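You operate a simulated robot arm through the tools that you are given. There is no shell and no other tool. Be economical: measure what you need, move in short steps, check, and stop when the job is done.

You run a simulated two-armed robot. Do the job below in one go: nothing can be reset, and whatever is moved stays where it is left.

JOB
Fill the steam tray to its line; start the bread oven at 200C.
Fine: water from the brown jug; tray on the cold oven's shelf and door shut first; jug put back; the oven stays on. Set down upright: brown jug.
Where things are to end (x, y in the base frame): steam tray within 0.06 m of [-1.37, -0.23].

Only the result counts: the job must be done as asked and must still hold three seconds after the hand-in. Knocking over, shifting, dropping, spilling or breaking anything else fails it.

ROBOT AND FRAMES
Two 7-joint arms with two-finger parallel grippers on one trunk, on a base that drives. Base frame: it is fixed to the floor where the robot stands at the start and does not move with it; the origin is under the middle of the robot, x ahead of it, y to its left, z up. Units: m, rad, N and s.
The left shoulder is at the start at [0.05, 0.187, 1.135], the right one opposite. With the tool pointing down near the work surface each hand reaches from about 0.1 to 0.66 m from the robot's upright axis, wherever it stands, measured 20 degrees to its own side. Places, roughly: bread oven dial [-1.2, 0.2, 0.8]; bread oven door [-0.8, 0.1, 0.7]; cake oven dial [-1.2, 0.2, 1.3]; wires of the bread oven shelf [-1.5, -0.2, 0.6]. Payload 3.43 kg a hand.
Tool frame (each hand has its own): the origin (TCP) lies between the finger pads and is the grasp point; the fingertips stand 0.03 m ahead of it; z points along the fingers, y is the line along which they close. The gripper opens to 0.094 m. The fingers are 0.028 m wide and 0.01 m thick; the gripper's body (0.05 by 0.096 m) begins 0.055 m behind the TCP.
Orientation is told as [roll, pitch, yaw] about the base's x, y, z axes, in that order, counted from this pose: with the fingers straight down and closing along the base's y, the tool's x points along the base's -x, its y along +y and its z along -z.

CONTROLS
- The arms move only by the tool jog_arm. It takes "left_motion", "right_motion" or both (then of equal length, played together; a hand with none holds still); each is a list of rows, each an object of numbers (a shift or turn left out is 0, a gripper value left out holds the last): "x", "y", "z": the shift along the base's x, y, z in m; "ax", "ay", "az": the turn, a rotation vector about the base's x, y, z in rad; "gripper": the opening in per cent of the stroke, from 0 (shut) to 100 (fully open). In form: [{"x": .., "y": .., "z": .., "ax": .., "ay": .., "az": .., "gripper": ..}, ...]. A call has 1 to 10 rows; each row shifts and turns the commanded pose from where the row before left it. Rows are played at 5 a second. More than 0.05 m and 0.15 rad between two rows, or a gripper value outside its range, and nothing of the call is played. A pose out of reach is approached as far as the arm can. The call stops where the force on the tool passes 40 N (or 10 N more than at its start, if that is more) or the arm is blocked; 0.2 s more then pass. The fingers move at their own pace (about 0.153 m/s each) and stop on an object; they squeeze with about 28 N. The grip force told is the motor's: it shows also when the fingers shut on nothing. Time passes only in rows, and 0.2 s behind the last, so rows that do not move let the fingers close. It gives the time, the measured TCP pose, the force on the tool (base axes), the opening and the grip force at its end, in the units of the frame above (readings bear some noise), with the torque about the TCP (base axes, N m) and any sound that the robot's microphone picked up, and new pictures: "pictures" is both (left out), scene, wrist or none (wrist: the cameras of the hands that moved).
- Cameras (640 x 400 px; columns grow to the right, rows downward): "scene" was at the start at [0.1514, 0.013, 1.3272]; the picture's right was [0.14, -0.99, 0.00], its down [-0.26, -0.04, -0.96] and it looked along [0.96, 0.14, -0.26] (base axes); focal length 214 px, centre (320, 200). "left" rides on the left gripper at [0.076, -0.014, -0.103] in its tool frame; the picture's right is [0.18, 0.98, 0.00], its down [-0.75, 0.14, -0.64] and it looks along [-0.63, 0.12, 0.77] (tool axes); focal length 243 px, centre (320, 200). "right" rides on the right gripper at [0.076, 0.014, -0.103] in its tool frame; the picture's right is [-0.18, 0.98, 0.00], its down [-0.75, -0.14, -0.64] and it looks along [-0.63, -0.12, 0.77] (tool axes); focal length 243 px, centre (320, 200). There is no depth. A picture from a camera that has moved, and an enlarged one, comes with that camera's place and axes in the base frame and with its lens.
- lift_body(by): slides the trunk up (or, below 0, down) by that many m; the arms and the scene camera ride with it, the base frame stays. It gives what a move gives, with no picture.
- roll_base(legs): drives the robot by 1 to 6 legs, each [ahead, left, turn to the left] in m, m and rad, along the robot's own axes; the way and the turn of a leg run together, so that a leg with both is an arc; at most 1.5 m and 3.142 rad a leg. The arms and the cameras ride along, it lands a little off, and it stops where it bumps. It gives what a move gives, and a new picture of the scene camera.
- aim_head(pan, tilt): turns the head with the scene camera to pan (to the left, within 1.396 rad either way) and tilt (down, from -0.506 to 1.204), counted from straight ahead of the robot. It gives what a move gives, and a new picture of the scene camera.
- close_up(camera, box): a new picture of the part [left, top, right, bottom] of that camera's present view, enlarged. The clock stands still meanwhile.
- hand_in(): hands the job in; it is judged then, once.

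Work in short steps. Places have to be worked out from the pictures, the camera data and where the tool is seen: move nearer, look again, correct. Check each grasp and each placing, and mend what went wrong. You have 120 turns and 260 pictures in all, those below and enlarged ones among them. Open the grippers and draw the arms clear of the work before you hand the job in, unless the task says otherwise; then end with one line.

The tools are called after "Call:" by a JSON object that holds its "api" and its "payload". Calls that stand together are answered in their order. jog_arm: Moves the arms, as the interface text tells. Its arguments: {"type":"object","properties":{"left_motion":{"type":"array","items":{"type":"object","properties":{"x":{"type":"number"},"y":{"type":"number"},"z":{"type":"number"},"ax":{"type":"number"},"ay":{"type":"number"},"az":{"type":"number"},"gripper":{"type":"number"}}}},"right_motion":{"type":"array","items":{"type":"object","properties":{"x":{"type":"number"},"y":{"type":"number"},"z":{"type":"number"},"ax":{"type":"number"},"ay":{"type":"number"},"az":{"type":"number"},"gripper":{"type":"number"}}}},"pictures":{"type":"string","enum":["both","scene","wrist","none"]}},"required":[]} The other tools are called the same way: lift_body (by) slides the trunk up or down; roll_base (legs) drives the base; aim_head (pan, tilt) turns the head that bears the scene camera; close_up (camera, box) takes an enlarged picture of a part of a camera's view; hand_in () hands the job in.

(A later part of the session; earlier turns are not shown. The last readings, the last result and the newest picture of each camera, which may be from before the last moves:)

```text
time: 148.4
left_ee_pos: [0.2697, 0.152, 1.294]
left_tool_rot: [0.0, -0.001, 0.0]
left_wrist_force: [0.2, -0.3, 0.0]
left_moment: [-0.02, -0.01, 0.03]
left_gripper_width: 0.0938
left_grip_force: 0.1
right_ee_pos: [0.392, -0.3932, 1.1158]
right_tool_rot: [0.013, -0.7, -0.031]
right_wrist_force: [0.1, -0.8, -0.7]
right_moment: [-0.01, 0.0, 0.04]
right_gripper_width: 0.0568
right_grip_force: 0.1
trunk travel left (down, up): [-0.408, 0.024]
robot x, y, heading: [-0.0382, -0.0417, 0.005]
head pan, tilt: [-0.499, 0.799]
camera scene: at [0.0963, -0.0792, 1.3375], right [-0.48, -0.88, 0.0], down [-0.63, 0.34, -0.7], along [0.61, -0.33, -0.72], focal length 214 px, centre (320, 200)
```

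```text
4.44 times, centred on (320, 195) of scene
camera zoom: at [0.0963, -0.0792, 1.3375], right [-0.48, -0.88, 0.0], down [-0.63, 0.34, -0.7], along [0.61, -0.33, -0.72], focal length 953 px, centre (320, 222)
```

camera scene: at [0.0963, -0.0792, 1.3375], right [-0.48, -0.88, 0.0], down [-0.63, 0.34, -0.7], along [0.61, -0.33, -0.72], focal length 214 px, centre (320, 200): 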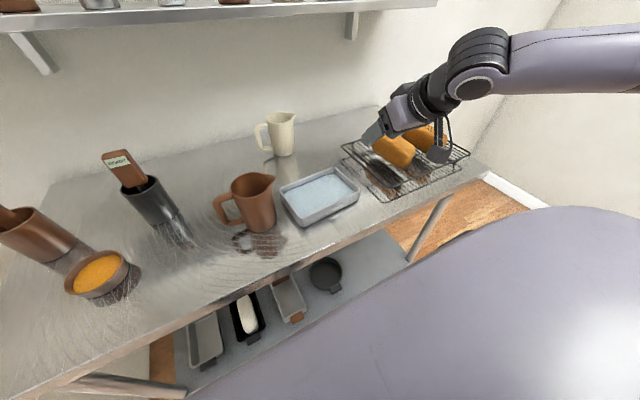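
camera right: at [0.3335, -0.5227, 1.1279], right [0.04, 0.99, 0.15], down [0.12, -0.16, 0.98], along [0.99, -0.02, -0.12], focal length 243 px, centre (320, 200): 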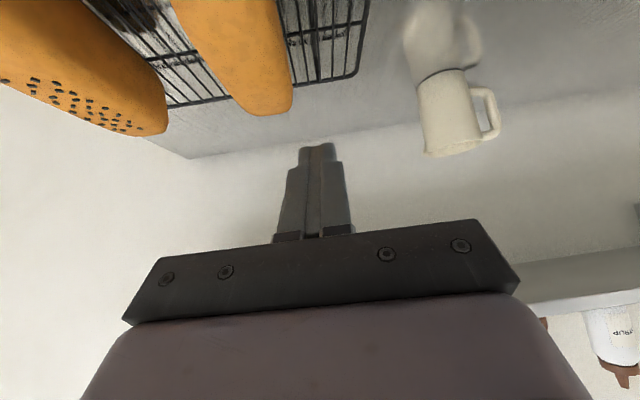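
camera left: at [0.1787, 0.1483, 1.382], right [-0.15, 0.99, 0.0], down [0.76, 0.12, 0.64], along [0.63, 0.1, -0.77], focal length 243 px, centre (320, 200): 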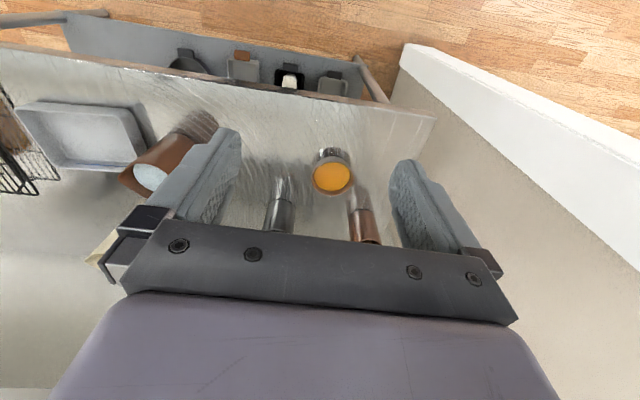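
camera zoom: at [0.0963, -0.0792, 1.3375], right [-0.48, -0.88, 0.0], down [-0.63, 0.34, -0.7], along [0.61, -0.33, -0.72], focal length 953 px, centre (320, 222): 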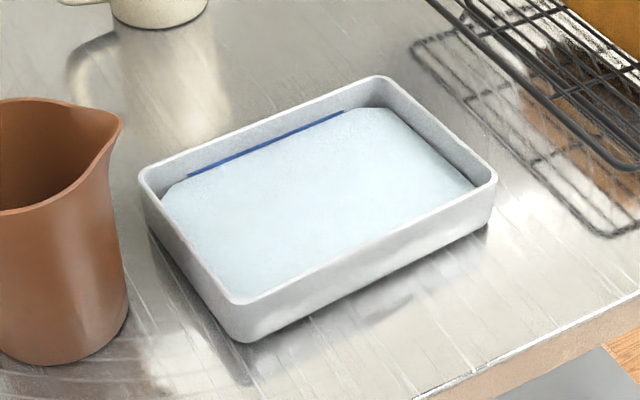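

The tray is yawed slightly (~0.08 rad), right wall midpoint ≈(0.497,-0.385), rim z≈0.918, but the rack is close on the right and the jug on the left. I'll first drag the tray ~7.5 cm toward me with a closed fist hooked inside its near wall.

Call:
{"api": "roll_base", "payload": {"legs": [[0.0, 0.1, 0]]}}

Call:
{"api": "jog_arm", "payload": {"right_motion": [{"gripper": 0, "x": 0.03}, {"x": 0.03, "z": -0.02}, {"x": 0.01, "z": -0.04}, {"z": -0.04}, {"z": -0.04}], "pictures": "both"}}

```text
time: 150.0
left_ee_pos: [0.2705, 0.2517, 1.2952]
left_tool_rot: [-0.001, -0.002, -0.002]
left_wrist_force: [0.0, -0.5, -0.1]
left_moment: [-0.01, -0.01, -0.03]
left_gripper_width: 0.094
left_grip_force: 0.1
right_ee_pos: [0.3915, -0.2965, 1.1171]
right_tool_rot: [0.013, -0.699, -0.034]
right_wrist_force: [0.4, 0.2, 0.1]
right_moment: [0.0, -0.03, -0.01]
right_gripper_width: 0.0566
right_grip_force: 0.0
trunk travel left (down, up): [-0.408, 0.024]
robot x, y, heading: [-0.0315, 0.0593, 0.001]
head pan, tilt: [-0.499, 0.799]
camera scene: at [0.0958, 0.0202, 1.3376], right [-0.48, -0.88, 0.0], down [-0.63, 0.34, -0.7], along [0.61, -0.34, -0.72], focal length 214 px, centre (320, 200)
```

scene: 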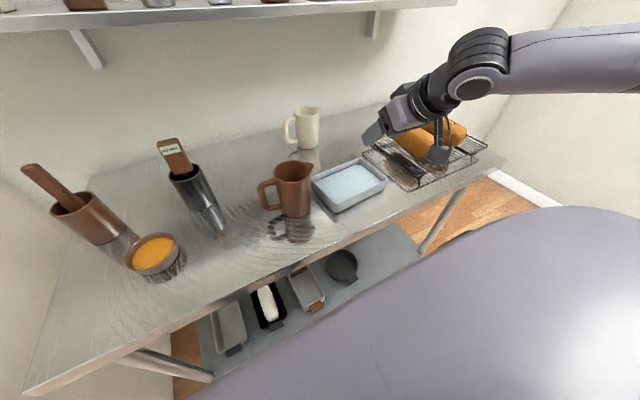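

```text
time: 151.2
left_ee_pos: [0.2708, 0.251, 1.2941]
left_tool_rot: [0.001, -0.001, -0.002]
left_wrist_force: [0.7, 0.4, 0.2]
left_moment: [0.02, 0.02, 0.01]
left_gripper_width: 0.094
left_grip_force: 0.0
right_ee_pos: [0.4642, -0.2949, 0.9773]
right_tool_rot: [0.015, -0.703, -0.036]
right_wrist_force: [0.2, 0.6, -0.2]
right_moment: [0.03, -0.04, 0.0]
right_gripper_width: 0.0002
right_grip_force: 27.6
trunk travel left (down, up): [-0.408, 0.024]
robot x, y, heading: [-0.0338, 0.0618, -0.004]
head pan, tilt: [-0.499, 0.799]
camera scene: at [0.0962, 0.0195, 1.3376], right [-0.48, -0.88, 0.0], down [-0.63, 0.34, -0.7], along [0.61, -0.33, -0.72], focal length 214 px, centre (320, 200)
camera right: at [0.3381, -0.2774, 1.0065], right [0.17, 0.98, 0.13], down [0.16, -0.16, 0.98], along [0.97, -0.14, -0.18], focal length 243 px, centre (320, 200)
```

scene: 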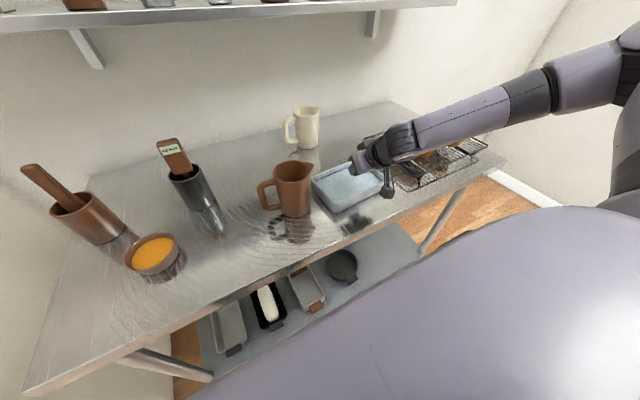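
right: 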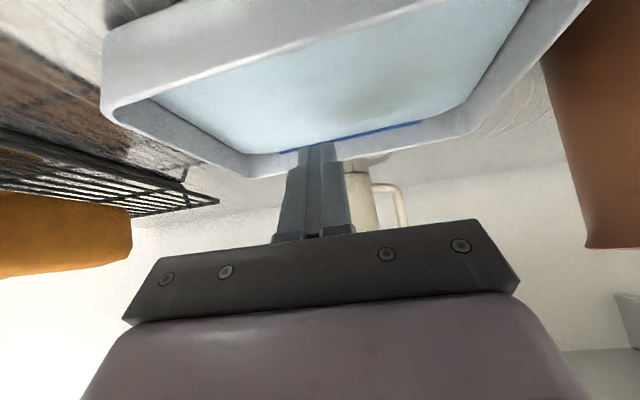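

The fist is above the tray inside the near wall. I lower the tips into the tray to just above the floor.

Call:
{"api": "jog_arm", "payload": {"right_motion": [{"z": -0.02}, {"z": -0.018}, {"z": -0.012}, {"z": -0.006}], "pictures": "wrist"}}

Call:
{"api": "close_up", "payload": {"camera": "scene", "box": [270, 120, 430, 240]}}

```text
time: 152.1
left_ee_pos: [0.2704, 0.2503, 1.2946]
left_tool_rot: [-0.001, -0.001, -0.003]
left_wrist_force: [-0.5, -0.4, 0.4]
left_moment: [0.02, 0.03, 0.04]
left_gripper_width: 0.0939
left_grip_force: 0.1
right_ee_pos: [0.4667, -0.2946, 0.9357]
right_tool_rot: [0.013, -0.733, -0.029]
right_wrist_force: [-1.8, 0.2, 17.8]
right_moment: [0.02, -0.15, 0.04]
right_gripper_width: 0.0
right_grip_force: 28.7
trunk travel left (down, up): [-0.408, 0.024]
robot x, y, heading: [-0.0353, 0.0605, 0.002]
head pan, tilt: [-0.499, 0.799]
stopped in row 4 (right hand): the force on the tool passed its limit at 47 N (the readings are from after the stop); the commanded pose is now the measured one
camera right: at [0.3435, -0.2769, 0.9614], right [0.16, 0.98, 0.13], down [0.13, -0.15, 0.98], along [0.98, -0.14, -0.15], focal length 243 px, centre (320, 200)
```

right: 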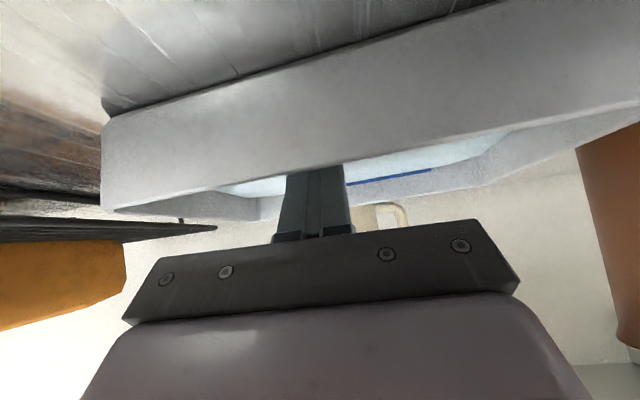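

```text
3.33 times, centred on (350, 180) of scene
camera zoom: at [0.0948, 0.0202, 1.3378], right [-0.48, -0.88, 0.0], down [-0.63, 0.34, -0.7], along [0.61, -0.34, -0.72], focal length 715 px, centre (220, 267)
```

zoom: 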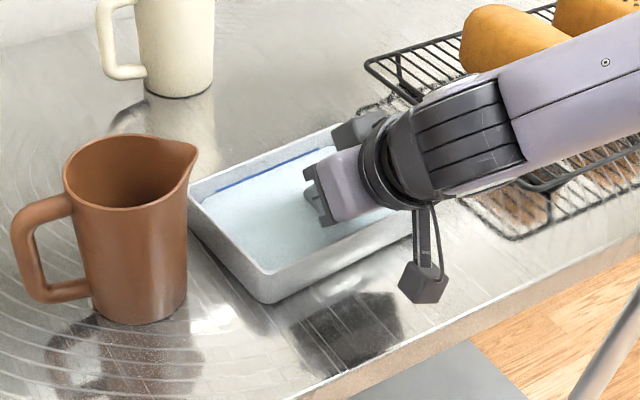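

The tips touched the tray floor: floor z≈0.904, so rim≈0.947 and counter≈0.90 (my earlier height was low). I lift 7 mm and drag gently toward the robot.

Call:
{"api": "jog_arm", "payload": {"right_motion": [{"z": 0.008}, {"x": -0.01}, {"x": -0.01}, {"x": -0.01}, {"x": -0.01}, {"x": -0.01}, {"x": -0.01}, {"x": -0.01}], "pictures": "scene"}}

Call:
{"api": "close_up", "payload": {"camera": "scene", "box": [270, 120, 430, 240]}}

```text
time: 153.9
left_ee_pos: [0.2701, 0.2504, 1.2944]
left_tool_rot: [0.002, -0.002, -0.003]
left_wrist_force: [-0.6, 0.7, -0.6]
left_moment: [-0.02, 0.02, 0.05]
left_gripper_width: 0.0938
left_grip_force: 0.1
right_ee_pos: [0.3965, -0.295, 0.9386]
right_tool_rot: [0.011, -0.723, -0.031]
right_wrist_force: [0.5, -0.1, 3.1]
right_moment: [-0.06, 0.06, 0.03]
right_gripper_width: 0.0003
right_grip_force: 28.1
trunk travel left (down, up): [-0.408, 0.024]
robot x, y, heading: [-0.0331, 0.0615, 0.0]
head pan, tilt: [-0.499, 0.799]
camera scene: at [0.0954, 0.0198, 1.3376], right [-0.48, -0.88, 0.0], down [-0.63, 0.34, -0.7], along [0.61, -0.34, -0.72], focal length 214 px, centre (320, 200)
```

scene: 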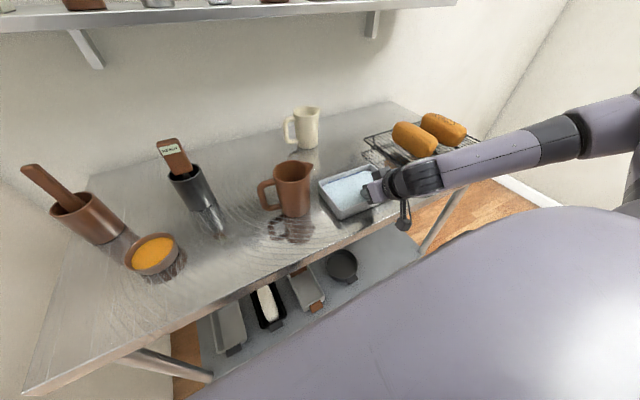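

```text
3.33 times, centred on (350, 180) of scene
camera zoom: at [0.0954, 0.0198, 1.3376], right [-0.48, -0.88, 0.0], down [-0.63, 0.34, -0.7], along [0.61, -0.34, -0.72], focal length 715 px, centre (220, 267)
```

zoom: 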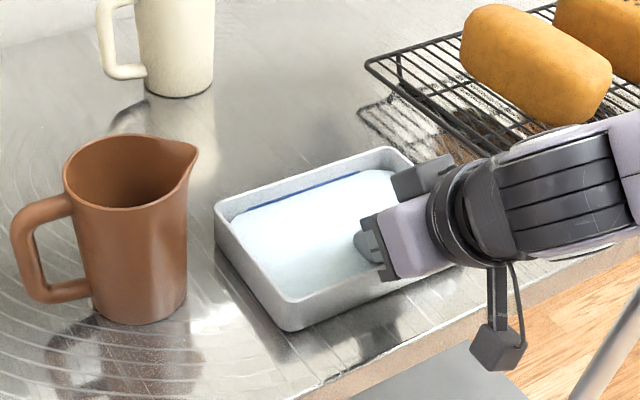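

The tray moved ~5.5 cm. One more 2 cm, then lift the fist out.

Call:
{"api": "jog_arm", "payload": {"right_motion": [{"x": -0.01}, {"x": -0.01}, {"x": 0.008}, {"z": 0.02, "x": 0.005}, {"z": 0.035}, {"z": 0.04}, {"z": 0.04}, {"z": 0.03}], "pictures": "none"}}

Call:
{"api": "close_up", "payload": {"camera": "scene", "box": [270, 120, 430, 240]}}

```text
time: 155.7
left_ee_pos: [0.2703, 0.251, 1.2943]
left_tool_rot: [0.001, -0.004, -0.003]
left_wrist_force: [0.4, -0.4, 0.3]
left_moment: [0.04, -0.03, -0.02]
left_gripper_width: 0.0943
left_grip_force: 0.0
right_ee_pos: [0.3879, -0.2948, 1.1051]
right_tool_rot: [0.011, -0.72, -0.028]
right_wrist_force: [-0.1, -0.1, -0.1]
right_moment: [0.0, -0.03, -0.01]
right_gripper_width: 0.0
right_grip_force: 28.2
trunk travel left (down, up): [-0.408, 0.024]
robot x, y, heading: [-0.037, 0.0582, 0.001]
head pan, tilt: [-0.499, 0.799]
```

```text
3.33 times, centred on (350, 180) of scene
camera zoom: at [0.0954, 0.0199, 1.3376], right [-0.48, -0.88, 0.0], down [-0.63, 0.34, -0.7], along [0.61, -0.34, -0.72], focal length 715 px, centre (220, 267)
```

zoom: 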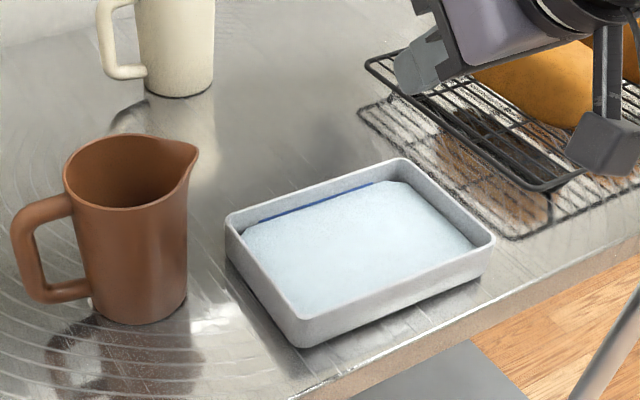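

Tray now spans x≈0.35–0.47, y≈-0.195…-0.372. I position the right hand above the right wall's middle with a 3.5 cm opening.

Call:
{"api": "jog_arm", "payload": {"right_motion": [{"y": -0.037, "x": 0.007, "gripper": 38}, {"y": -0.037, "x": 0.007}, {"z": -0.04}, {"z": -0.04}, {"z": -0.02}], "pictures": "both"}}

Call:
{"api": "close_up", "payload": {"camera": "scene", "box": [300, 120, 460, 240]}}

```text
time: 156.9
left_ee_pos: [0.27, 0.249, 1.2946]
left_tool_rot: [0.0, 0.0, -0.003]
left_wrist_force: [0.5, 0.5, -0.2]
left_moment: [0.0, 0.0, 0.0]
left_gripper_width: 0.094
left_grip_force: 0.0
right_ee_pos: [0.4043, -0.3718, 1.0045]
right_tool_rot: [0.012, -0.721, -0.03]
right_wrist_force: [-0.2, -0.1, -0.8]
right_moment: [0.0, 0.02, 0.0]
right_gripper_width: 0.0358
right_grip_force: 0.0
trunk travel left (down, up): [-0.408, 0.024]
robot x, y, heading: [-0.0303, 0.0578, 0.002]
head pan, tilt: [-0.499, 0.799]
camera scene: at [0.0956, 0.0196, 1.3376], right [-0.48, -0.88, 0.0], down [-0.63, 0.34, -0.7], along [0.61, -0.34, -0.72], focal length 214 px, centre (320, 200)
camera right: at [0.2787, -0.3542, 1.0322], right [0.16, 0.98, 0.13], down [0.14, -0.15, 0.98], along [0.98, -0.14, -0.16], focal length 243 px, centre (320, 200)
```

scene: 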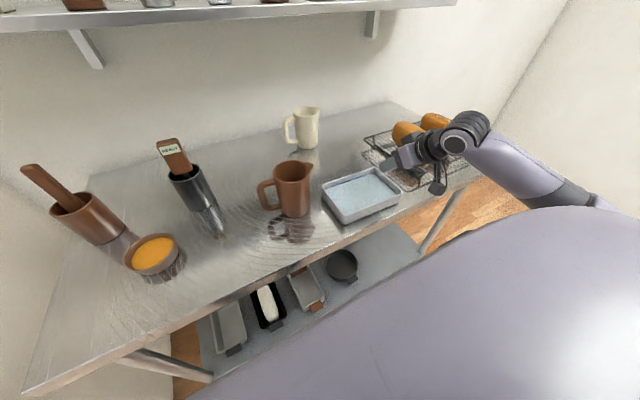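
right: 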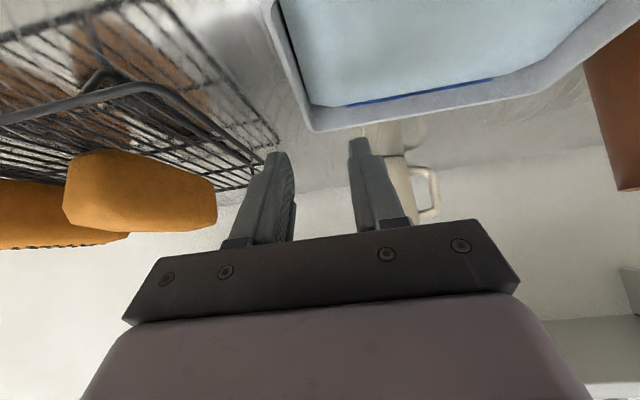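

```text
3.33 times, centred on (380, 180) of scene
camera zoom: at [0.0956, 0.0196, 1.3376], right [-0.48, -0.88, 0.0], down [-0.63, 0.34, -0.7], along [0.61, -0.34, -0.72], focal length 715 px, centre (120, 267)
```

zoom: 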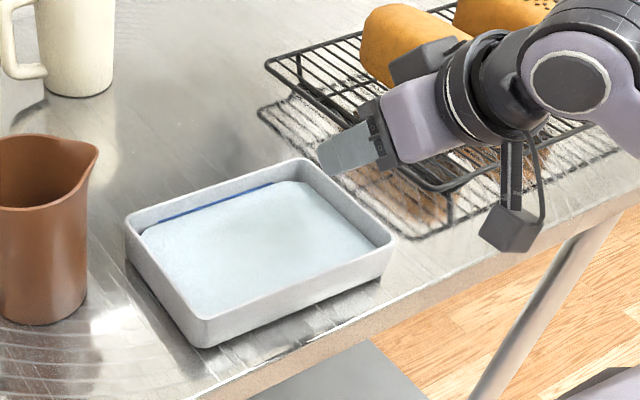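

The wall lies between the fingers. I descend onto it, staying just inside of the rack corner.

Call:
{"api": "jog_arm", "payload": {"right_motion": [{"z": -0.02, "y": 0.004, "x": -0.006}, {"z": -0.015}, {"z": -0.012}, {"z": -0.01}], "pictures": "wrist"}}

Call:
{"api": "close_up", "payload": {"camera": "scene", "box": [300, 120, 460, 240]}}

```text
time: 157.9
left_ee_pos: [0.2705, 0.2507, 1.2943]
left_tool_rot: [0.001, 0.0, -0.004]
left_wrist_force: [-0.2, 0.0, 0.7]
left_moment: [-0.01, 0.0, 0.0]
left_gripper_width: 0.0938
left_grip_force: 0.0
right_ee_pos: [0.3975, -0.3651, 0.9487]
right_tool_rot: [0.009, -0.721, -0.034]
right_wrist_force: [-0.7, -0.7, 0.6]
right_moment: [-0.02, -0.01, 0.01]
right_gripper_width: 0.0358
right_grip_force: 0.1
trunk travel left (down, up): [-0.408, 0.024]
robot x, y, heading: [-0.0329, 0.0579, -0.004]
head pan, tilt: [-0.499, 0.799]
camera right: at [0.2728, -0.3483, 0.9752], right [0.16, 0.98, 0.13], down [0.14, -0.15, 0.98], along [0.98, -0.14, -0.16], focal length 243 px, centre (320, 200)
```

right: 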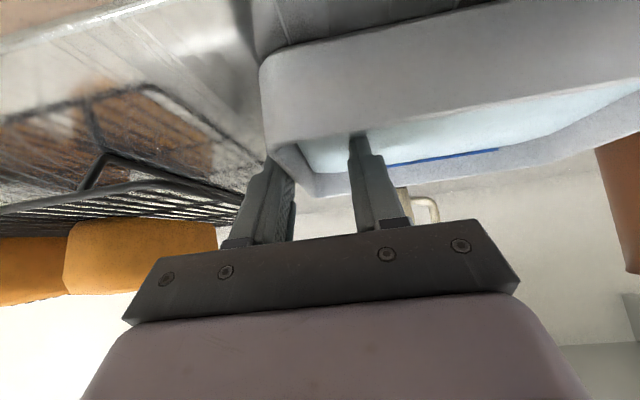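

```text
3.33 times, centred on (380, 180) of scene
camera zoom: at [0.0955, 0.0196, 1.3376], right [-0.48, -0.88, 0.0], down [-0.63, 0.34, -0.7], along [0.61, -0.34, -0.72], focal length 715 px, centre (120, 267)
```

zoom: 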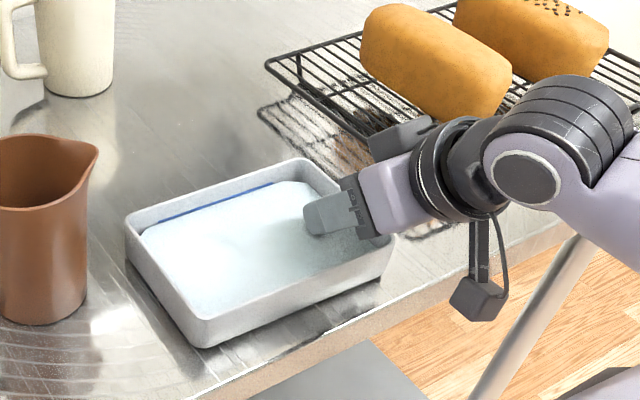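

Fingers straddle the wall. Close the grip.

Call:
{"api": "jog_arm", "payload": {"right_motion": [{"gripper": 25, "y": -0.002}, {"gripper": 15}, {"gripper": 0}, {"gripper": 0}, {"gripper": 0}], "pictures": "wrist"}}

```text
time: 159.1
left_ee_pos: [0.2709, 0.2513, 1.2941]
left_tool_rot: [0.0, -0.001, -0.003]
left_wrist_force: [-0.2, 0.2, 0.1]
left_moment: [-0.02, -0.02, 0.01]
left_gripper_width: 0.0941
left_grip_force: 0.1
right_ee_pos: [0.3967, -0.3679, 0.9475]
right_tool_rot: [0.011, -0.721, -0.03]
right_wrist_force: [0.4, -0.3, 0.3]
right_moment: [0.01, 0.0, 0.02]
right_gripper_width: 0.0079
right_grip_force: 27.8
trunk travel left (down, up): [-0.408, 0.024]
robot x, y, heading: [-0.0342, 0.0575, -0.002]
head pan, tilt: [-0.499, 0.799]
camera right: at [0.2726, -0.35, 0.9754], right [0.16, 0.98, 0.13], down [0.14, -0.15, 0.98], along [0.98, -0.14, -0.16], focal length 243 px, centre (320, 200)
```

right: 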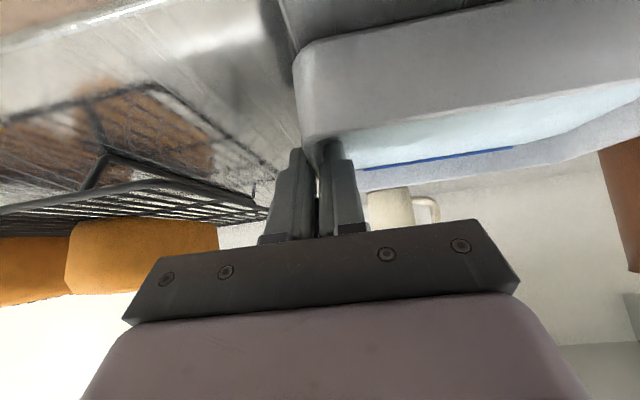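

Gripped the 8 mm wall. I lift 1.5 cm slowly and check the tilt.

Call:
{"api": "jog_arm", "payload": {"right_motion": [{"z": 0.005}, {"z": 0.005}, {"z": 0.005}, {"z": 0}], "pictures": "wrist"}}

Call:
{"api": "close_up", "payload": {"camera": "scene", "box": [300, 120, 460, 240]}}

```text
time: 160.1
left_ee_pos: [0.2705, 0.2508, 1.2937]
left_tool_rot: [0.0, 0.0, -0.001]
left_wrist_force: [0.2, 0.0, -0.4]
left_moment: [0.02, -0.02, -0.02]
left_gripper_width: 0.0941
left_grip_force: 0.0
right_ee_pos: [0.3977, -0.3673, 0.9619]
right_tool_rot: [0.011, -0.72, -0.031]
right_wrist_force: [0.0, -0.1, -1.4]
right_moment: [-0.1, -0.05, -0.03]
right_gripper_width: 0.0078
right_grip_force: 28.0
trunk travel left (down, up): [-0.408, 0.024]
robot x, y, heading: [-0.0351, 0.0556, -0.003]
head pan, tilt: [-0.499, 0.799]
camera right: at [0.2731, -0.3502, 0.9891], right [0.16, 0.98, 0.13], down [0.14, -0.15, 0.98], along [0.98, -0.14, -0.16], focal length 243 px, centre (320, 200)
```

right: 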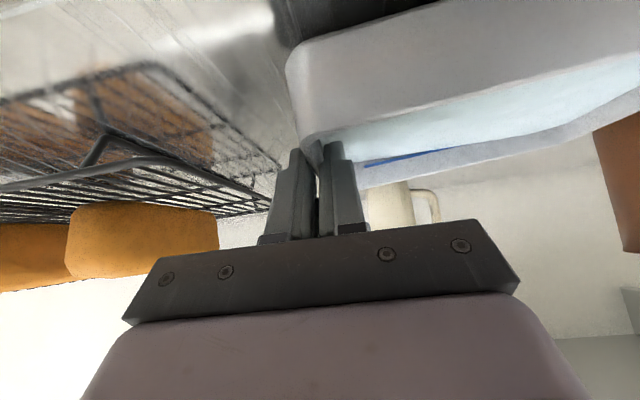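

```text
3.33 times, centred on (380, 180) of scene
camera zoom: at [0.0957, 0.0196, 1.3375], right [-0.48, -0.88, 0.0], down [-0.63, 0.34, -0.7], along [0.61, -0.34, -0.72], focal length 715 px, centre (120, 267)
```

zoom: 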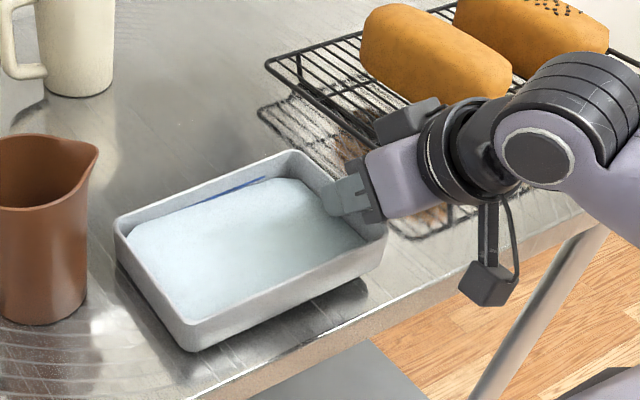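

One-handed side grip lets the tray pivot (left end stays down), so that's unsafe. Better: overhang the tray's near wall past the counter edge and clamp it vertically (one finger under the floor, one on the rim), hand horizontal. I set it back down and release.

Call:
{"api": "jog_arm", "payload": {"right_motion": [{"z": -0.005}, {"z": -0.005}, {"z": -0.004}, {"gripper": 38}, {"gripper": 38}, {"gripper": 38}, {"z": 0.02}, {"z": 0.03}, {"z": 0.04}], "pictures": "none"}}

Call:
{"api": "close_up", "payload": {"camera": "scene", "box": [280, 140, 440, 260]}}

```text
time: 162.1
left_ee_pos: [0.2702, 0.2501, 1.2939]
left_tool_rot: [0.0, -0.002, -0.002]
left_wrist_force: [-1.1, 0.0, 0.0]
left_moment: [0.0, 0.02, -0.05]
left_gripper_width: 0.0939
left_grip_force: 0.1
right_ee_pos: [0.3982, -0.3677, 1.0396]
right_tool_rot: [0.011, -0.72, -0.03]
right_wrist_force: [0.9, 0.3, 0.0]
right_moment: [0.01, -0.02, 0.03]
right_gripper_width: 0.0356
right_grip_force: 0.1
trunk travel left (down, up): [-0.408, 0.024]
robot x, y, heading: [-0.0346, 0.0588, -0.0]
head pan, tilt: [-0.499, 0.799]
```

```text
3.33 times, centred on (360, 200) of scene
camera zoom: at [0.0955, 0.0199, 1.3375], right [-0.48, -0.88, 0.0], down [-0.63, 0.34, -0.7], along [0.61, -0.34, -0.72], focal length 715 px, centre (187, 200)
```

zoom: 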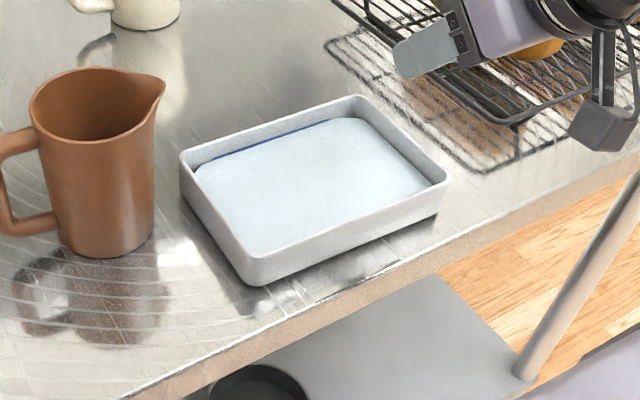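

Tray near wall is at x≈0.347, counter edge ≈0.322. I hook the near wall again at its middle (y≈-0.265) and drag ~7 cm so it overhangs ~4.5 cm.

Call:
{"api": "jog_arm", "payload": {"right_motion": [{"y": 0.035, "z": 0.01, "gripper": 0}, {"y": 0.035}, {"y": 0.033}, {"x": -0.004, "z": -0.03}, {"z": -0.03}, {"z": -0.03}, {"z": -0.02}], "pictures": "wrist"}}

```text
time: 163.7
left_ee_pos: [0.2702, 0.2501, 1.2938]
left_tool_rot: [0.0, 0.0, -0.004]
left_wrist_force: [0.3, -0.1, -0.6]
left_moment: [-0.03, 0.04, -0.01]
left_gripper_width: 0.0939
left_grip_force: 0.0
right_ee_pos: [0.3932, -0.2636, 0.9392]
right_tool_rot: [0.011, -0.722, -0.032]
right_wrist_force: [0.1, 0.1, -0.6]
right_moment: [-0.02, -0.01, 0.01]
right_gripper_width: 0.0001
right_grip_force: 27.6
trunk travel left (down, up): [-0.408, 0.024]
robot x, y, heading: [-0.0341, 0.058, -0.007]
head pan, tilt: [-0.499, 0.799]
camera right: at [0.2686, -0.2463, 0.966], right [0.16, 0.98, 0.13], down [0.14, -0.15, 0.98], along [0.98, -0.14, -0.16], focal length 243 px, centre (320, 200)
```

right: 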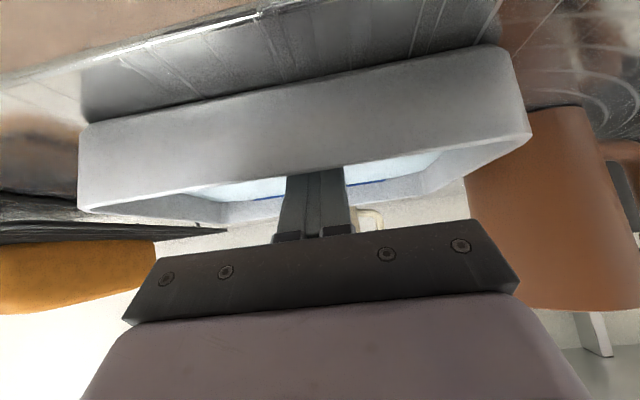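

Fist is inside, centred. Drag slowly.

Call:
{"api": "jog_arm", "payload": {"right_motion": [{"x": -0.01}, {"x": -0.01}, {"x": -0.01}, {"x": -0.01}, {"x": -0.01}, {"x": -0.01}, {"x": -0.01}, {"x": -0.01}], "pictures": "none"}}

Call:
{"api": "close_up", "payload": {"camera": "scene", "box": [260, 140, 440, 280]}}

```text
time: 165.5
left_ee_pos: [0.2699, 0.2504, 1.2946]
left_tool_rot: [0.001, -0.002, -0.003]
left_wrist_force: [0.4, -0.7, -0.9]
left_moment: [0.03, 0.01, -0.01]
left_gripper_width: 0.0939
left_grip_force: 0.1
right_ee_pos: [0.3156, -0.2667, 0.9371]
right_tool_rot: [0.011, -0.721, -0.032]
right_wrist_force: [0.8, 0.6, 1.9]
right_moment: [-0.01, 0.03, 0.02]
right_gripper_width: 0.0
right_grip_force: 27.9
trunk travel left (down, up): [-0.408, 0.024]
robot x, y, heading: [-0.0357, 0.0591, 0.001]
head pan, tilt: [-0.499, 0.799]
```

```text
2.86 times, centred on (350, 210) of scene
camera zoom: at [0.0955, 0.0197, 1.3376], right [-0.48, -0.88, 0.0], down [-0.63, 0.34, -0.7], along [0.61, -0.34, -0.72], focal length 613 px, centre (234, 171)
```

zoom: 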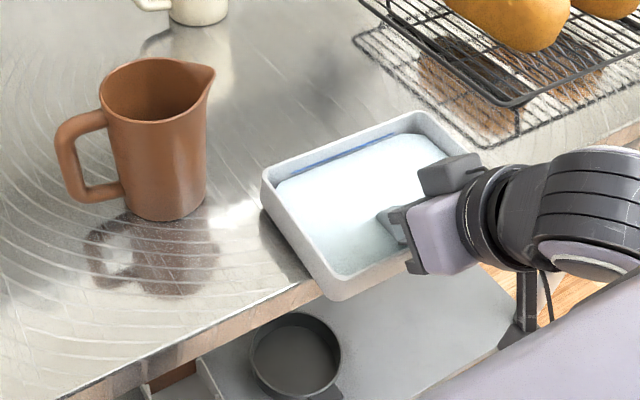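

Overhang ≈3 cm. I drag another 1.2 cm, then raise the fist out.

Call:
{"api": "jog_arm", "payload": {"right_motion": [{"z": 0.004}, {"x": -0.006}, {"x": -0.006}, {"x": 0.01}, {"z": 0.015, "x": 0.008}, {"z": 0.03}, {"z": 0.04}, {"z": 0.04}, {"z": 0.04}], "pictures": "none"}}

Call:
{"api": "close_up", "payload": {"camera": "scene", "box": [260, 140, 440, 280]}}

```text
time: 167.5
left_ee_pos: [0.2693, 0.2505, 1.294]
left_tool_rot: [0.001, -0.001, -0.002]
left_wrist_force: [-0.3, 0.1, 0.1]
left_moment: [-0.01, 0.05, 0.0]
left_gripper_width: 0.0938
left_grip_force: 0.0
right_ee_pos: [0.3424, -0.2749, 1.0954]
right_tool_rot: [0.011, -0.718, -0.03]
right_wrist_force: [0.0, 1.4, 1.1]
right_moment: [-0.01, 0.0, -0.01]
right_gripper_width: 0.0001
right_grip_force: 28.1
right hand out of reach, approached as far as the arm can: row 1, 2, 3, 6, 7
trunk travel left (down, up): [-0.408, 0.024]
robot x, y, heading: [-0.0324, 0.0583, -0.001]
head pan, tilt: [-0.499, 0.799]
```

```text
2.86 times, centred on (350, 210) of scene
camera zoom: at [0.0955, 0.0199, 1.3375], right [-0.48, -0.88, 0.0], down [-0.63, 0.34, -0.7], along [0.61, -0.34, -0.72], focal length 613 px, centre (234, 171)
```

zoom: 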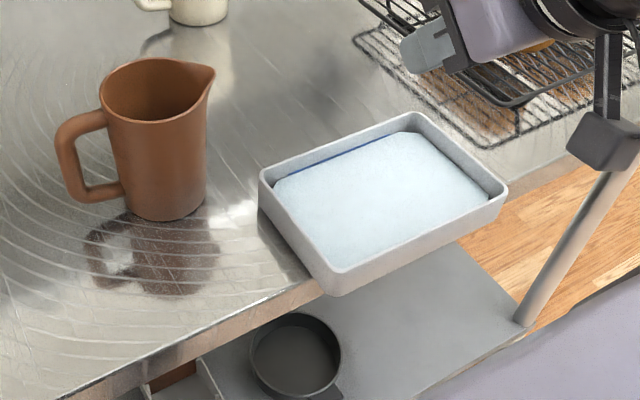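

Overhang is only ~2 cm; I want ~3.5 cm. The arm was too retracted, so I back the base 8 cm and hook once more.

Call:
{"api": "roll_base", "payload": {"legs": [[-0.09, 0.0, 0]]}}

Call:
{"api": "jog_arm", "payload": {"right_motion": [{"x": 0.045}, {"x": 0.045}, {"x": 0.001, "z": -0.03}, {"z": -0.04}, {"z": -0.04}, {"z": -0.03}, {"z": -0.012}], "pictures": "wrist"}}

```text
time: 168.7
left_ee_pos: [0.1794, 0.2503, 1.2949]
left_tool_rot: [0.0, -0.002, -0.004]
left_wrist_force: [-0.1, 0.7, 0.4]
left_moment: [-0.03, -0.04, 0.02]
left_gripper_width: 0.0939
left_grip_force: 0.1
right_ee_pos: [0.2508, -0.2764, 1.0955]
right_tool_rot: [0.013, -0.722, -0.03]
right_wrist_force: [0.0, -0.5, 0.1]
right_moment: [0.02, -0.02, 0.0]
right_gripper_width: 0.0
right_grip_force: 27.9
trunk travel left (down, up): [-0.408, 0.024]
robot x, y, heading: [-0.1247, 0.0546, -0.007]
head pan, tilt: [-0.499, 0.799]
camera scene: at [0.0044, 0.0199, 1.3377], right [-0.48, -0.88, 0.0], down [-0.63, 0.35, -0.7], along [0.61, -0.34, -0.72], focal length 214 px, centre (320, 200)
```

scene: 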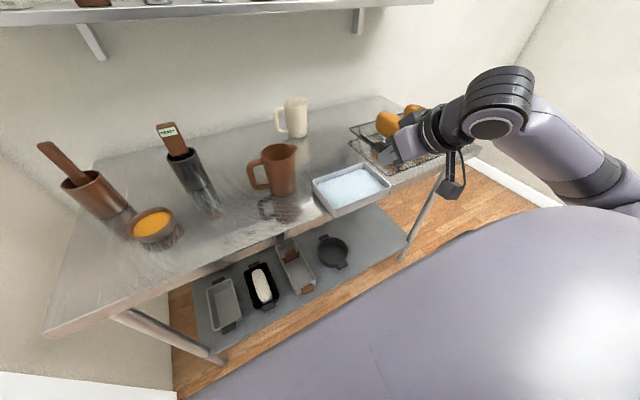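

```text
time: 170.2
left_ee_pos: [0.1801, 0.2503, 1.295]
left_tool_rot: [0.0, -0.001, -0.003]
left_wrist_force: [0.1, 0.0, 0.5]
left_moment: [-0.01, 0.04, 0.0]
left_gripper_width: 0.0939
left_grip_force: 0.1
right_ee_pos: [0.3412, -0.2751, 0.9428]
right_tool_rot: [0.012, -0.718, -0.031]
right_wrist_force: [-0.1, 0.1, -0.3]
right_moment: [0.01, -0.02, 0.0]
right_gripper_width: 0.0
right_grip_force: 28.0
trunk travel left (down, up): [-0.408, 0.024]
robot x, y, heading: [-0.1249, 0.062, -0.003]
head pan, tilt: [-0.499, 0.799]
camera right: at [0.2174, -0.2579, 0.9698], right [0.16, 0.98, 0.13], down [0.14, -0.15, 0.98], along [0.98, -0.14, -0.16], focal length 243 px, centre (320, 200)
```

right: 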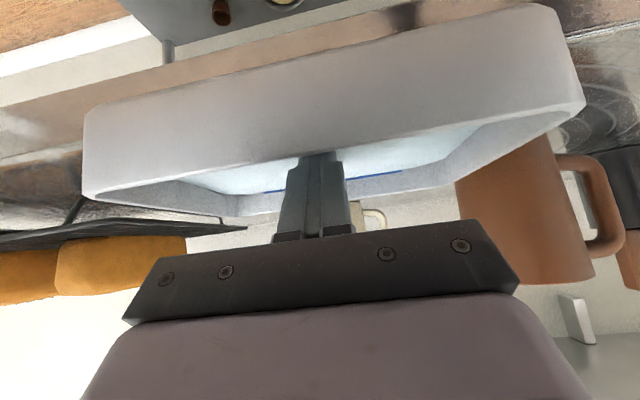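

Fist inside again; drag 3.6 cm total (≈1.6 cm of tray motion).

Call:
{"api": "jog_arm", "payload": {"right_motion": [{"x": -0.01}, {"x": -0.01}, {"x": -0.008}, {"x": -0.008}, {"x": 0.008}, {"x": 0.006, "z": 0.012}, {"z": 0.03}, {"z": 0.04}, {"z": 0.04}], "pictures": "none"}}

Call:
{"api": "close_up", "payload": {"camera": "scene", "box": [260, 120, 440, 260]}}

```text
time: 172.2
left_ee_pos: [0.1799, 0.2499, 1.2945]
left_tool_rot: [0.0, 0.0, -0.002]
left_wrist_force: [-0.7, 0.4, -0.8]
left_moment: [0.0, -0.02, -0.01]
left_gripper_width: 0.0936
left_grip_force: 0.0
right_ee_pos: [0.3204, -0.2762, 1.0637]
right_tool_rot: [0.008, -0.719, -0.033]
right_wrist_force: [0.5, 0.5, 0.5]
right_moment: [0.02, 0.02, 0.0]
right_gripper_width: 0.0001
right_grip_force: 28.0
trunk travel left (down, up): [-0.408, 0.024]
robot x, y, heading: [-0.1259, 0.0595, -0.006]
head pan, tilt: [-0.499, 0.799]
```

```text
2.86 times, centred on (350, 190) of scene
camera zoom: at [0.0054, 0.0201, 1.3375], right [-0.48, -0.88, 0.0], down [-0.63, 0.34, -0.7], along [0.61, -0.34, -0.72], focal length 613 px, centre (234, 229)
```

zoom: 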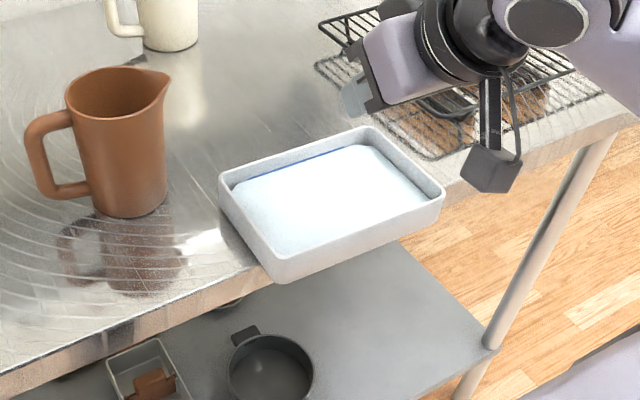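

Overhang ≈3.5 cm now (near rim x≈0.287, y≈-0.272). I back off 15 cm and reorient the right hand to horizontal with vertical closing.

Call:
{"api": "roll_base", "payload": {"legs": [[-0.16, 0.0, 0]]}}

Call:
{"api": "jog_arm", "payload": {"right_motion": [{"ay": -0.142}, {"ay": -0.142}, {"ay": -0.142}, {"ay": -0.142}, {"ay": -0.142}, {"ay": -0.14}], "pictures": "none"}}

Call:
{"api": "jog_arm", "payload": {"right_motion": [{"ax": -0.14}, {"ax": -0.14}, {"ax": -0.14}, {"ax": -0.14}, {"ax": -0.14}, {"ax": -0.14}, {"ax": -0.14}, {"ax": -0.14}, {"ax": -0.14}, {"ax": -0.14}], "pictures": "scene"}}

```text
time: 173.7
left_ee_pos: [0.0224, 0.251, 1.2949]
left_tool_rot: [-0.001, -0.002, -0.003]
left_wrist_force: [-0.7, 0.8, 0.0]
left_moment: [-0.01, -0.01, -0.01]
left_gripper_width: 0.094
left_grip_force: 0.2
right_ee_pos: [0.1627, -0.2767, 1.0645]
right_tool_rot: [0.01, -0.72, -0.03]
right_wrist_force: [0.0, -0.7, 0.6]
right_moment: [0.02, 0.01, 0.01]
right_gripper_width: 0.0
right_grip_force: 27.9
trunk travel left (down, up): [-0.408, 0.024]
robot x, y, heading: [-0.2815, 0.0596, -0.003]
head pan, tilt: [-0.499, 0.799]
camera scene: at [-0.1528, 0.0204, 1.3377], right [-0.48, -0.88, 0.0], down [-0.63, 0.34, -0.7], along [0.61, -0.34, -0.72], focal length 214 px, centre (320, 200)
```

scene: 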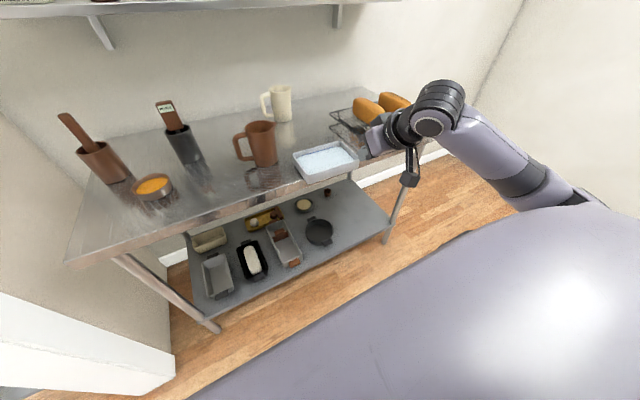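

```text
time: 175.1
left_ee_pos: [0.0234, 0.2511, 1.2934]
left_tool_rot: [0.0, 0.0, -0.003]
left_wrist_force: [-0.2, -1.2, -0.2]
left_moment: [0.0, 0.02, -0.01]
left_gripper_width: 0.0941
left_grip_force: 0.1
right_ee_pos: [0.1611, -0.2763, 1.0634]
right_tool_rot: [1.649, -1.548, -1.657]
right_wrist_force: [0.6, -0.4, 0.2]
right_moment: [0.0, 0.01, 0.01]
right_gripper_width: 0.0002
right_grip_force: 27.7
trunk travel left (down, up): [-0.408, 0.024]
robot x, y, heading: [-0.2792, 0.0672, -0.006]
head pan, tilt: [-0.499, 0.799]
```

```text
time: 177.3
left_ee_pos: [0.0232, 0.251, 1.2944]
left_tool_rot: [0.0, 0.002, -0.004]
left_wrist_force: [-0.2, -0.2, 0.7]
left_moment: [0.01, 0.04, -0.05]
left_gripper_width: 0.0941
left_grip_force: 0.1
right_ee_pos: [0.1633, -0.2767, 1.0635]
right_tool_rot: [-1.582, -0.191, 1.572]
right_wrist_force: [-0.3, 0.1, -0.1]
right_moment: [0.03, 0.01, -0.04]
right_gripper_width: 0.0
right_grip_force: 28.3
trunk travel left (down, up): [-0.408, 0.024]
robot x, y, heading: [-0.2809, 0.0582, -0.003]
head pan, tilt: [-0.499, 0.799]
camera scene: at [-0.152, 0.0203, 1.3376], right [-0.48, -0.88, 0.0], down [-0.63, 0.35, -0.7], along [0.61, -0.34, -0.72], focal length 214 px, centre (320, 200)
```

scene: 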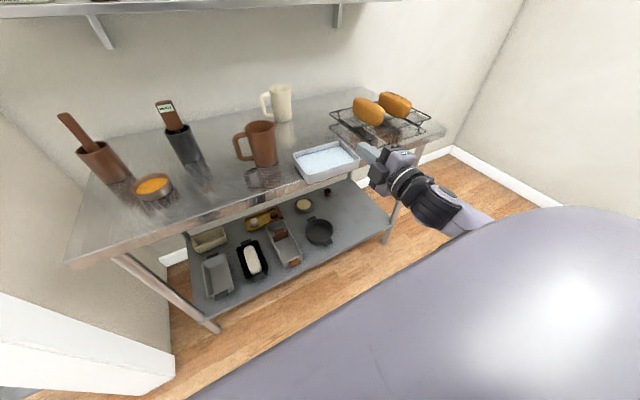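

Orientation nearly there; finish the roll, open, and descend to the tray's mid-height in front of it.

Call:
{"api": "jog_arm", "payload": {"right_motion": [{"ax": -0.095, "gripper": 100}, {"ax": -0.095, "z": -0.03}, {"z": -0.04}, {"z": -0.04}, {"z": -0.03, "y": 0.004}, {"x": 0.03}], "pictures": "both"}}

Call:
{"api": "close_up", "payload": {"camera": "scene", "box": [270, 110, 430, 230]}}

```text
time: 178.7
left_ee_pos: [0.023, 0.2521, 1.2933]
left_tool_rot: [0.002, 0.0, -0.005]
left_wrist_force: [0.3, 0.5, -0.1]
left_moment: [0.02, 0.0, 0.0]
left_gripper_width: 0.0942
left_grip_force: 0.1
right_ee_pos: [0.1918, -0.2711, 0.9232]
right_tool_rot: [-1.579, -0.005, 1.57]
right_wrist_force: [-0.8, 0.1, 0.9]
right_moment: [-0.03, 0.02, 0.02]
right_gripper_width: 0.0937
right_grip_force: 0.0
trunk travel left (down, up): [-0.408, 0.024]
robot x, y, heading: [-0.2795, 0.0617, -0.001]
head pan, tilt: [-0.499, 0.799]
camera scene: at [-0.1515, 0.0202, 1.3375], right [-0.48, -0.88, 0.0], down [-0.63, 0.35, -0.7], along [0.61, -0.34, -0.72], focal length 214 px, centre (320, 200)
camera right: at [0.0893, -0.3466, 0.9089], right [0.01, 0.19, -0.98], down [-0.64, 0.75, 0.14], along [0.77, 0.63, 0.13], focal length 243 px, centre (320, 200)
```

scene: 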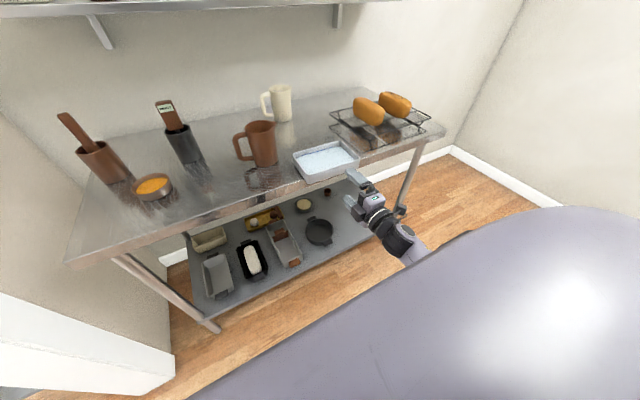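
right: 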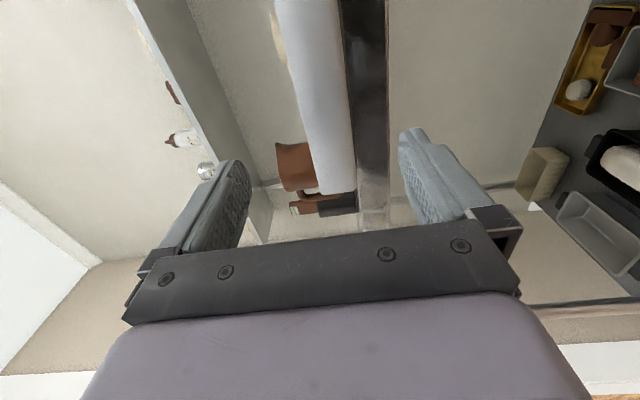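

```text
3.33 times, centred on (350, 170) of scene
camera zoom: at [-0.1515, 0.0202, 1.3375], right [-0.48, -0.88, 0.0], down [-0.63, 0.35, -0.7], along [0.61, -0.34, -0.72], focal length 715 px, centre (220, 300)
```

zoom: 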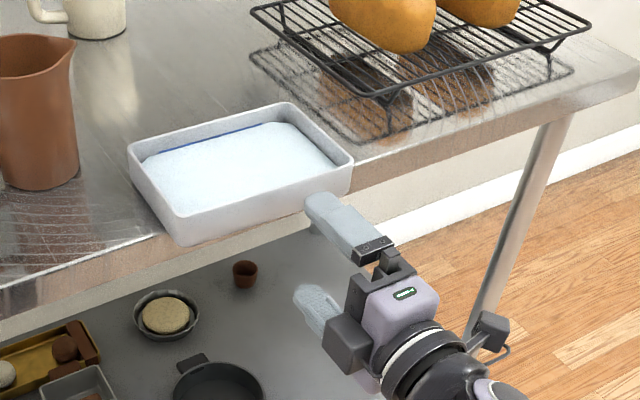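

Tray wall lies between the open fingers (upper above rim, lower below floor). Advance toward it.

Call:
{"api": "jog_arm", "payload": {"right_motion": [{"x": 0.025}, {"x": 0.025}, {"x": 0.02}, {"x": 0.01}], "pictures": "wrist"}}

Call:
{"api": "close_up", "payload": {"camera": "scene", "box": [270, 110, 430, 230]}}

```text
time: 179.7
left_ee_pos: [0.0224, 0.2515, 1.2933]
left_tool_rot: [0.0, 0.0, -0.003]
left_wrist_force: [0.2, -0.2, -0.3]
left_moment: [0.0, 0.01, -0.02]
left_gripper_width: 0.094
left_grip_force: 0.1
right_ee_pos: [0.2727, -0.2694, 0.9239]
right_tool_rot: [-1.582, -0.004, 1.571]
right_wrist_force: [0.5, 0.3, -0.1]
right_moment: [0.02, -0.05, 0.02]
right_gripper_width: 0.094
right_grip_force: 0.0
trunk travel left (down, up): [-0.408, 0.024]
robot x, y, heading: [-0.2789, 0.0619, -0.007]
head pan, tilt: [-0.499, 0.799]
camera right: at [0.1708, -0.3458, 0.9084], right [0.01, 0.19, -0.98], down [-0.64, 0.75, 0.14], along [0.77, 0.63, 0.13], focal length 243 px, centre (320, 200)
```

right: 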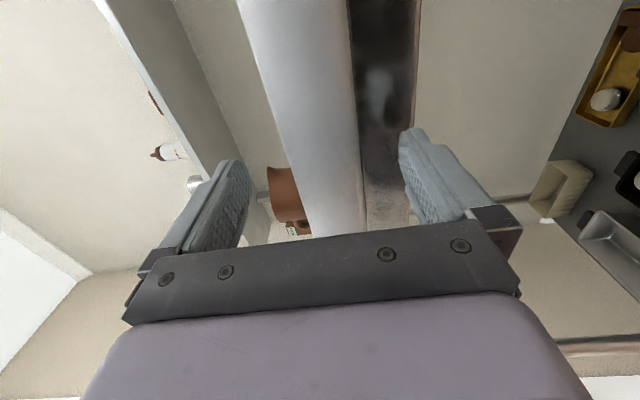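

```text
3.33 times, centred on (350, 170) of scene
camera zoom: at [-0.152, 0.0204, 1.3376], right [-0.48, -0.88, 0.0], down [-0.63, 0.35, -0.7], along [0.61, -0.34, -0.72], focal length 715 px, centre (220, 300)
```

zoom: 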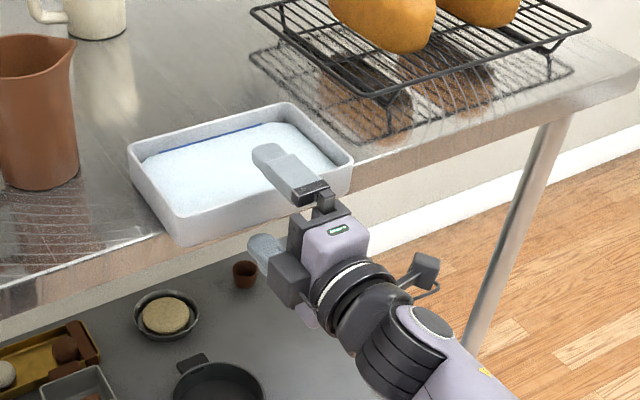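

Advance 1.2 cm more and close.

Call:
{"api": "jog_arm", "payload": {"right_motion": [{"x": 0.012}, {"gripper": 65}, {"gripper": 52}, {"gripper": 40}, {"gripper": 0}, {"gripper": 0}, {"gripper": 0}], "pictures": "wrist"}}

Call:
{"api": "close_up", "payload": {"camera": "scene", "box": [270, 110, 430, 230]}}

```text
time: 181.3
left_ee_pos: [0.0231, 0.2497, 1.2931]
left_tool_rot: [0.001, 0.001, -0.005]
left_wrist_force: [-0.7, 0.6, -0.2]
left_moment: [0.02, -0.03, -0.02]
left_gripper_width: 0.0943
left_grip_force: 0.1
right_ee_pos: [0.2857, -0.2729, 0.9248]
right_tool_rot: [-1.581, -0.005, 1.57]
right_wrist_force: [1.2, 0.0, -1.5]
right_moment: [0.01, 0.14, -0.02]
right_gripper_width: 0.0394
right_grip_force: 28.0
trunk travel left (down, up): [-0.408, 0.024]
robot x, y, heading: [-0.2812, 0.0624, -0.001]
head pan, tilt: [-0.499, 0.799]
camera right: at [0.1825, -0.3464, 0.9077], right [0.01, 0.19, -0.98], down [-0.64, 0.75, 0.14], along [0.77, 0.63, 0.13], focal length 243 px, centre (320, 200)
```

right: 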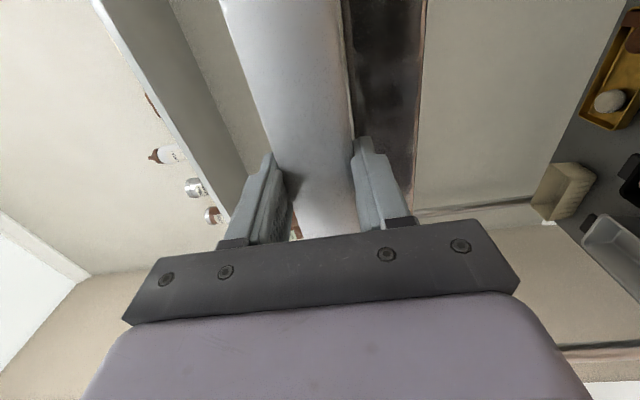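

```text
3.33 times, centred on (350, 170) of scene
camera zoom: at [-0.1518, 0.0202, 1.3375], right [-0.48, -0.88, 0.0], down [-0.63, 0.35, -0.7], along [0.61, -0.34, -0.72], focal length 715 px, centre (220, 300)
```

zoom: 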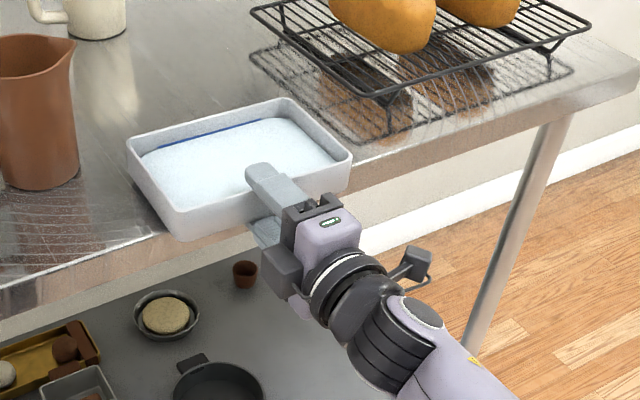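

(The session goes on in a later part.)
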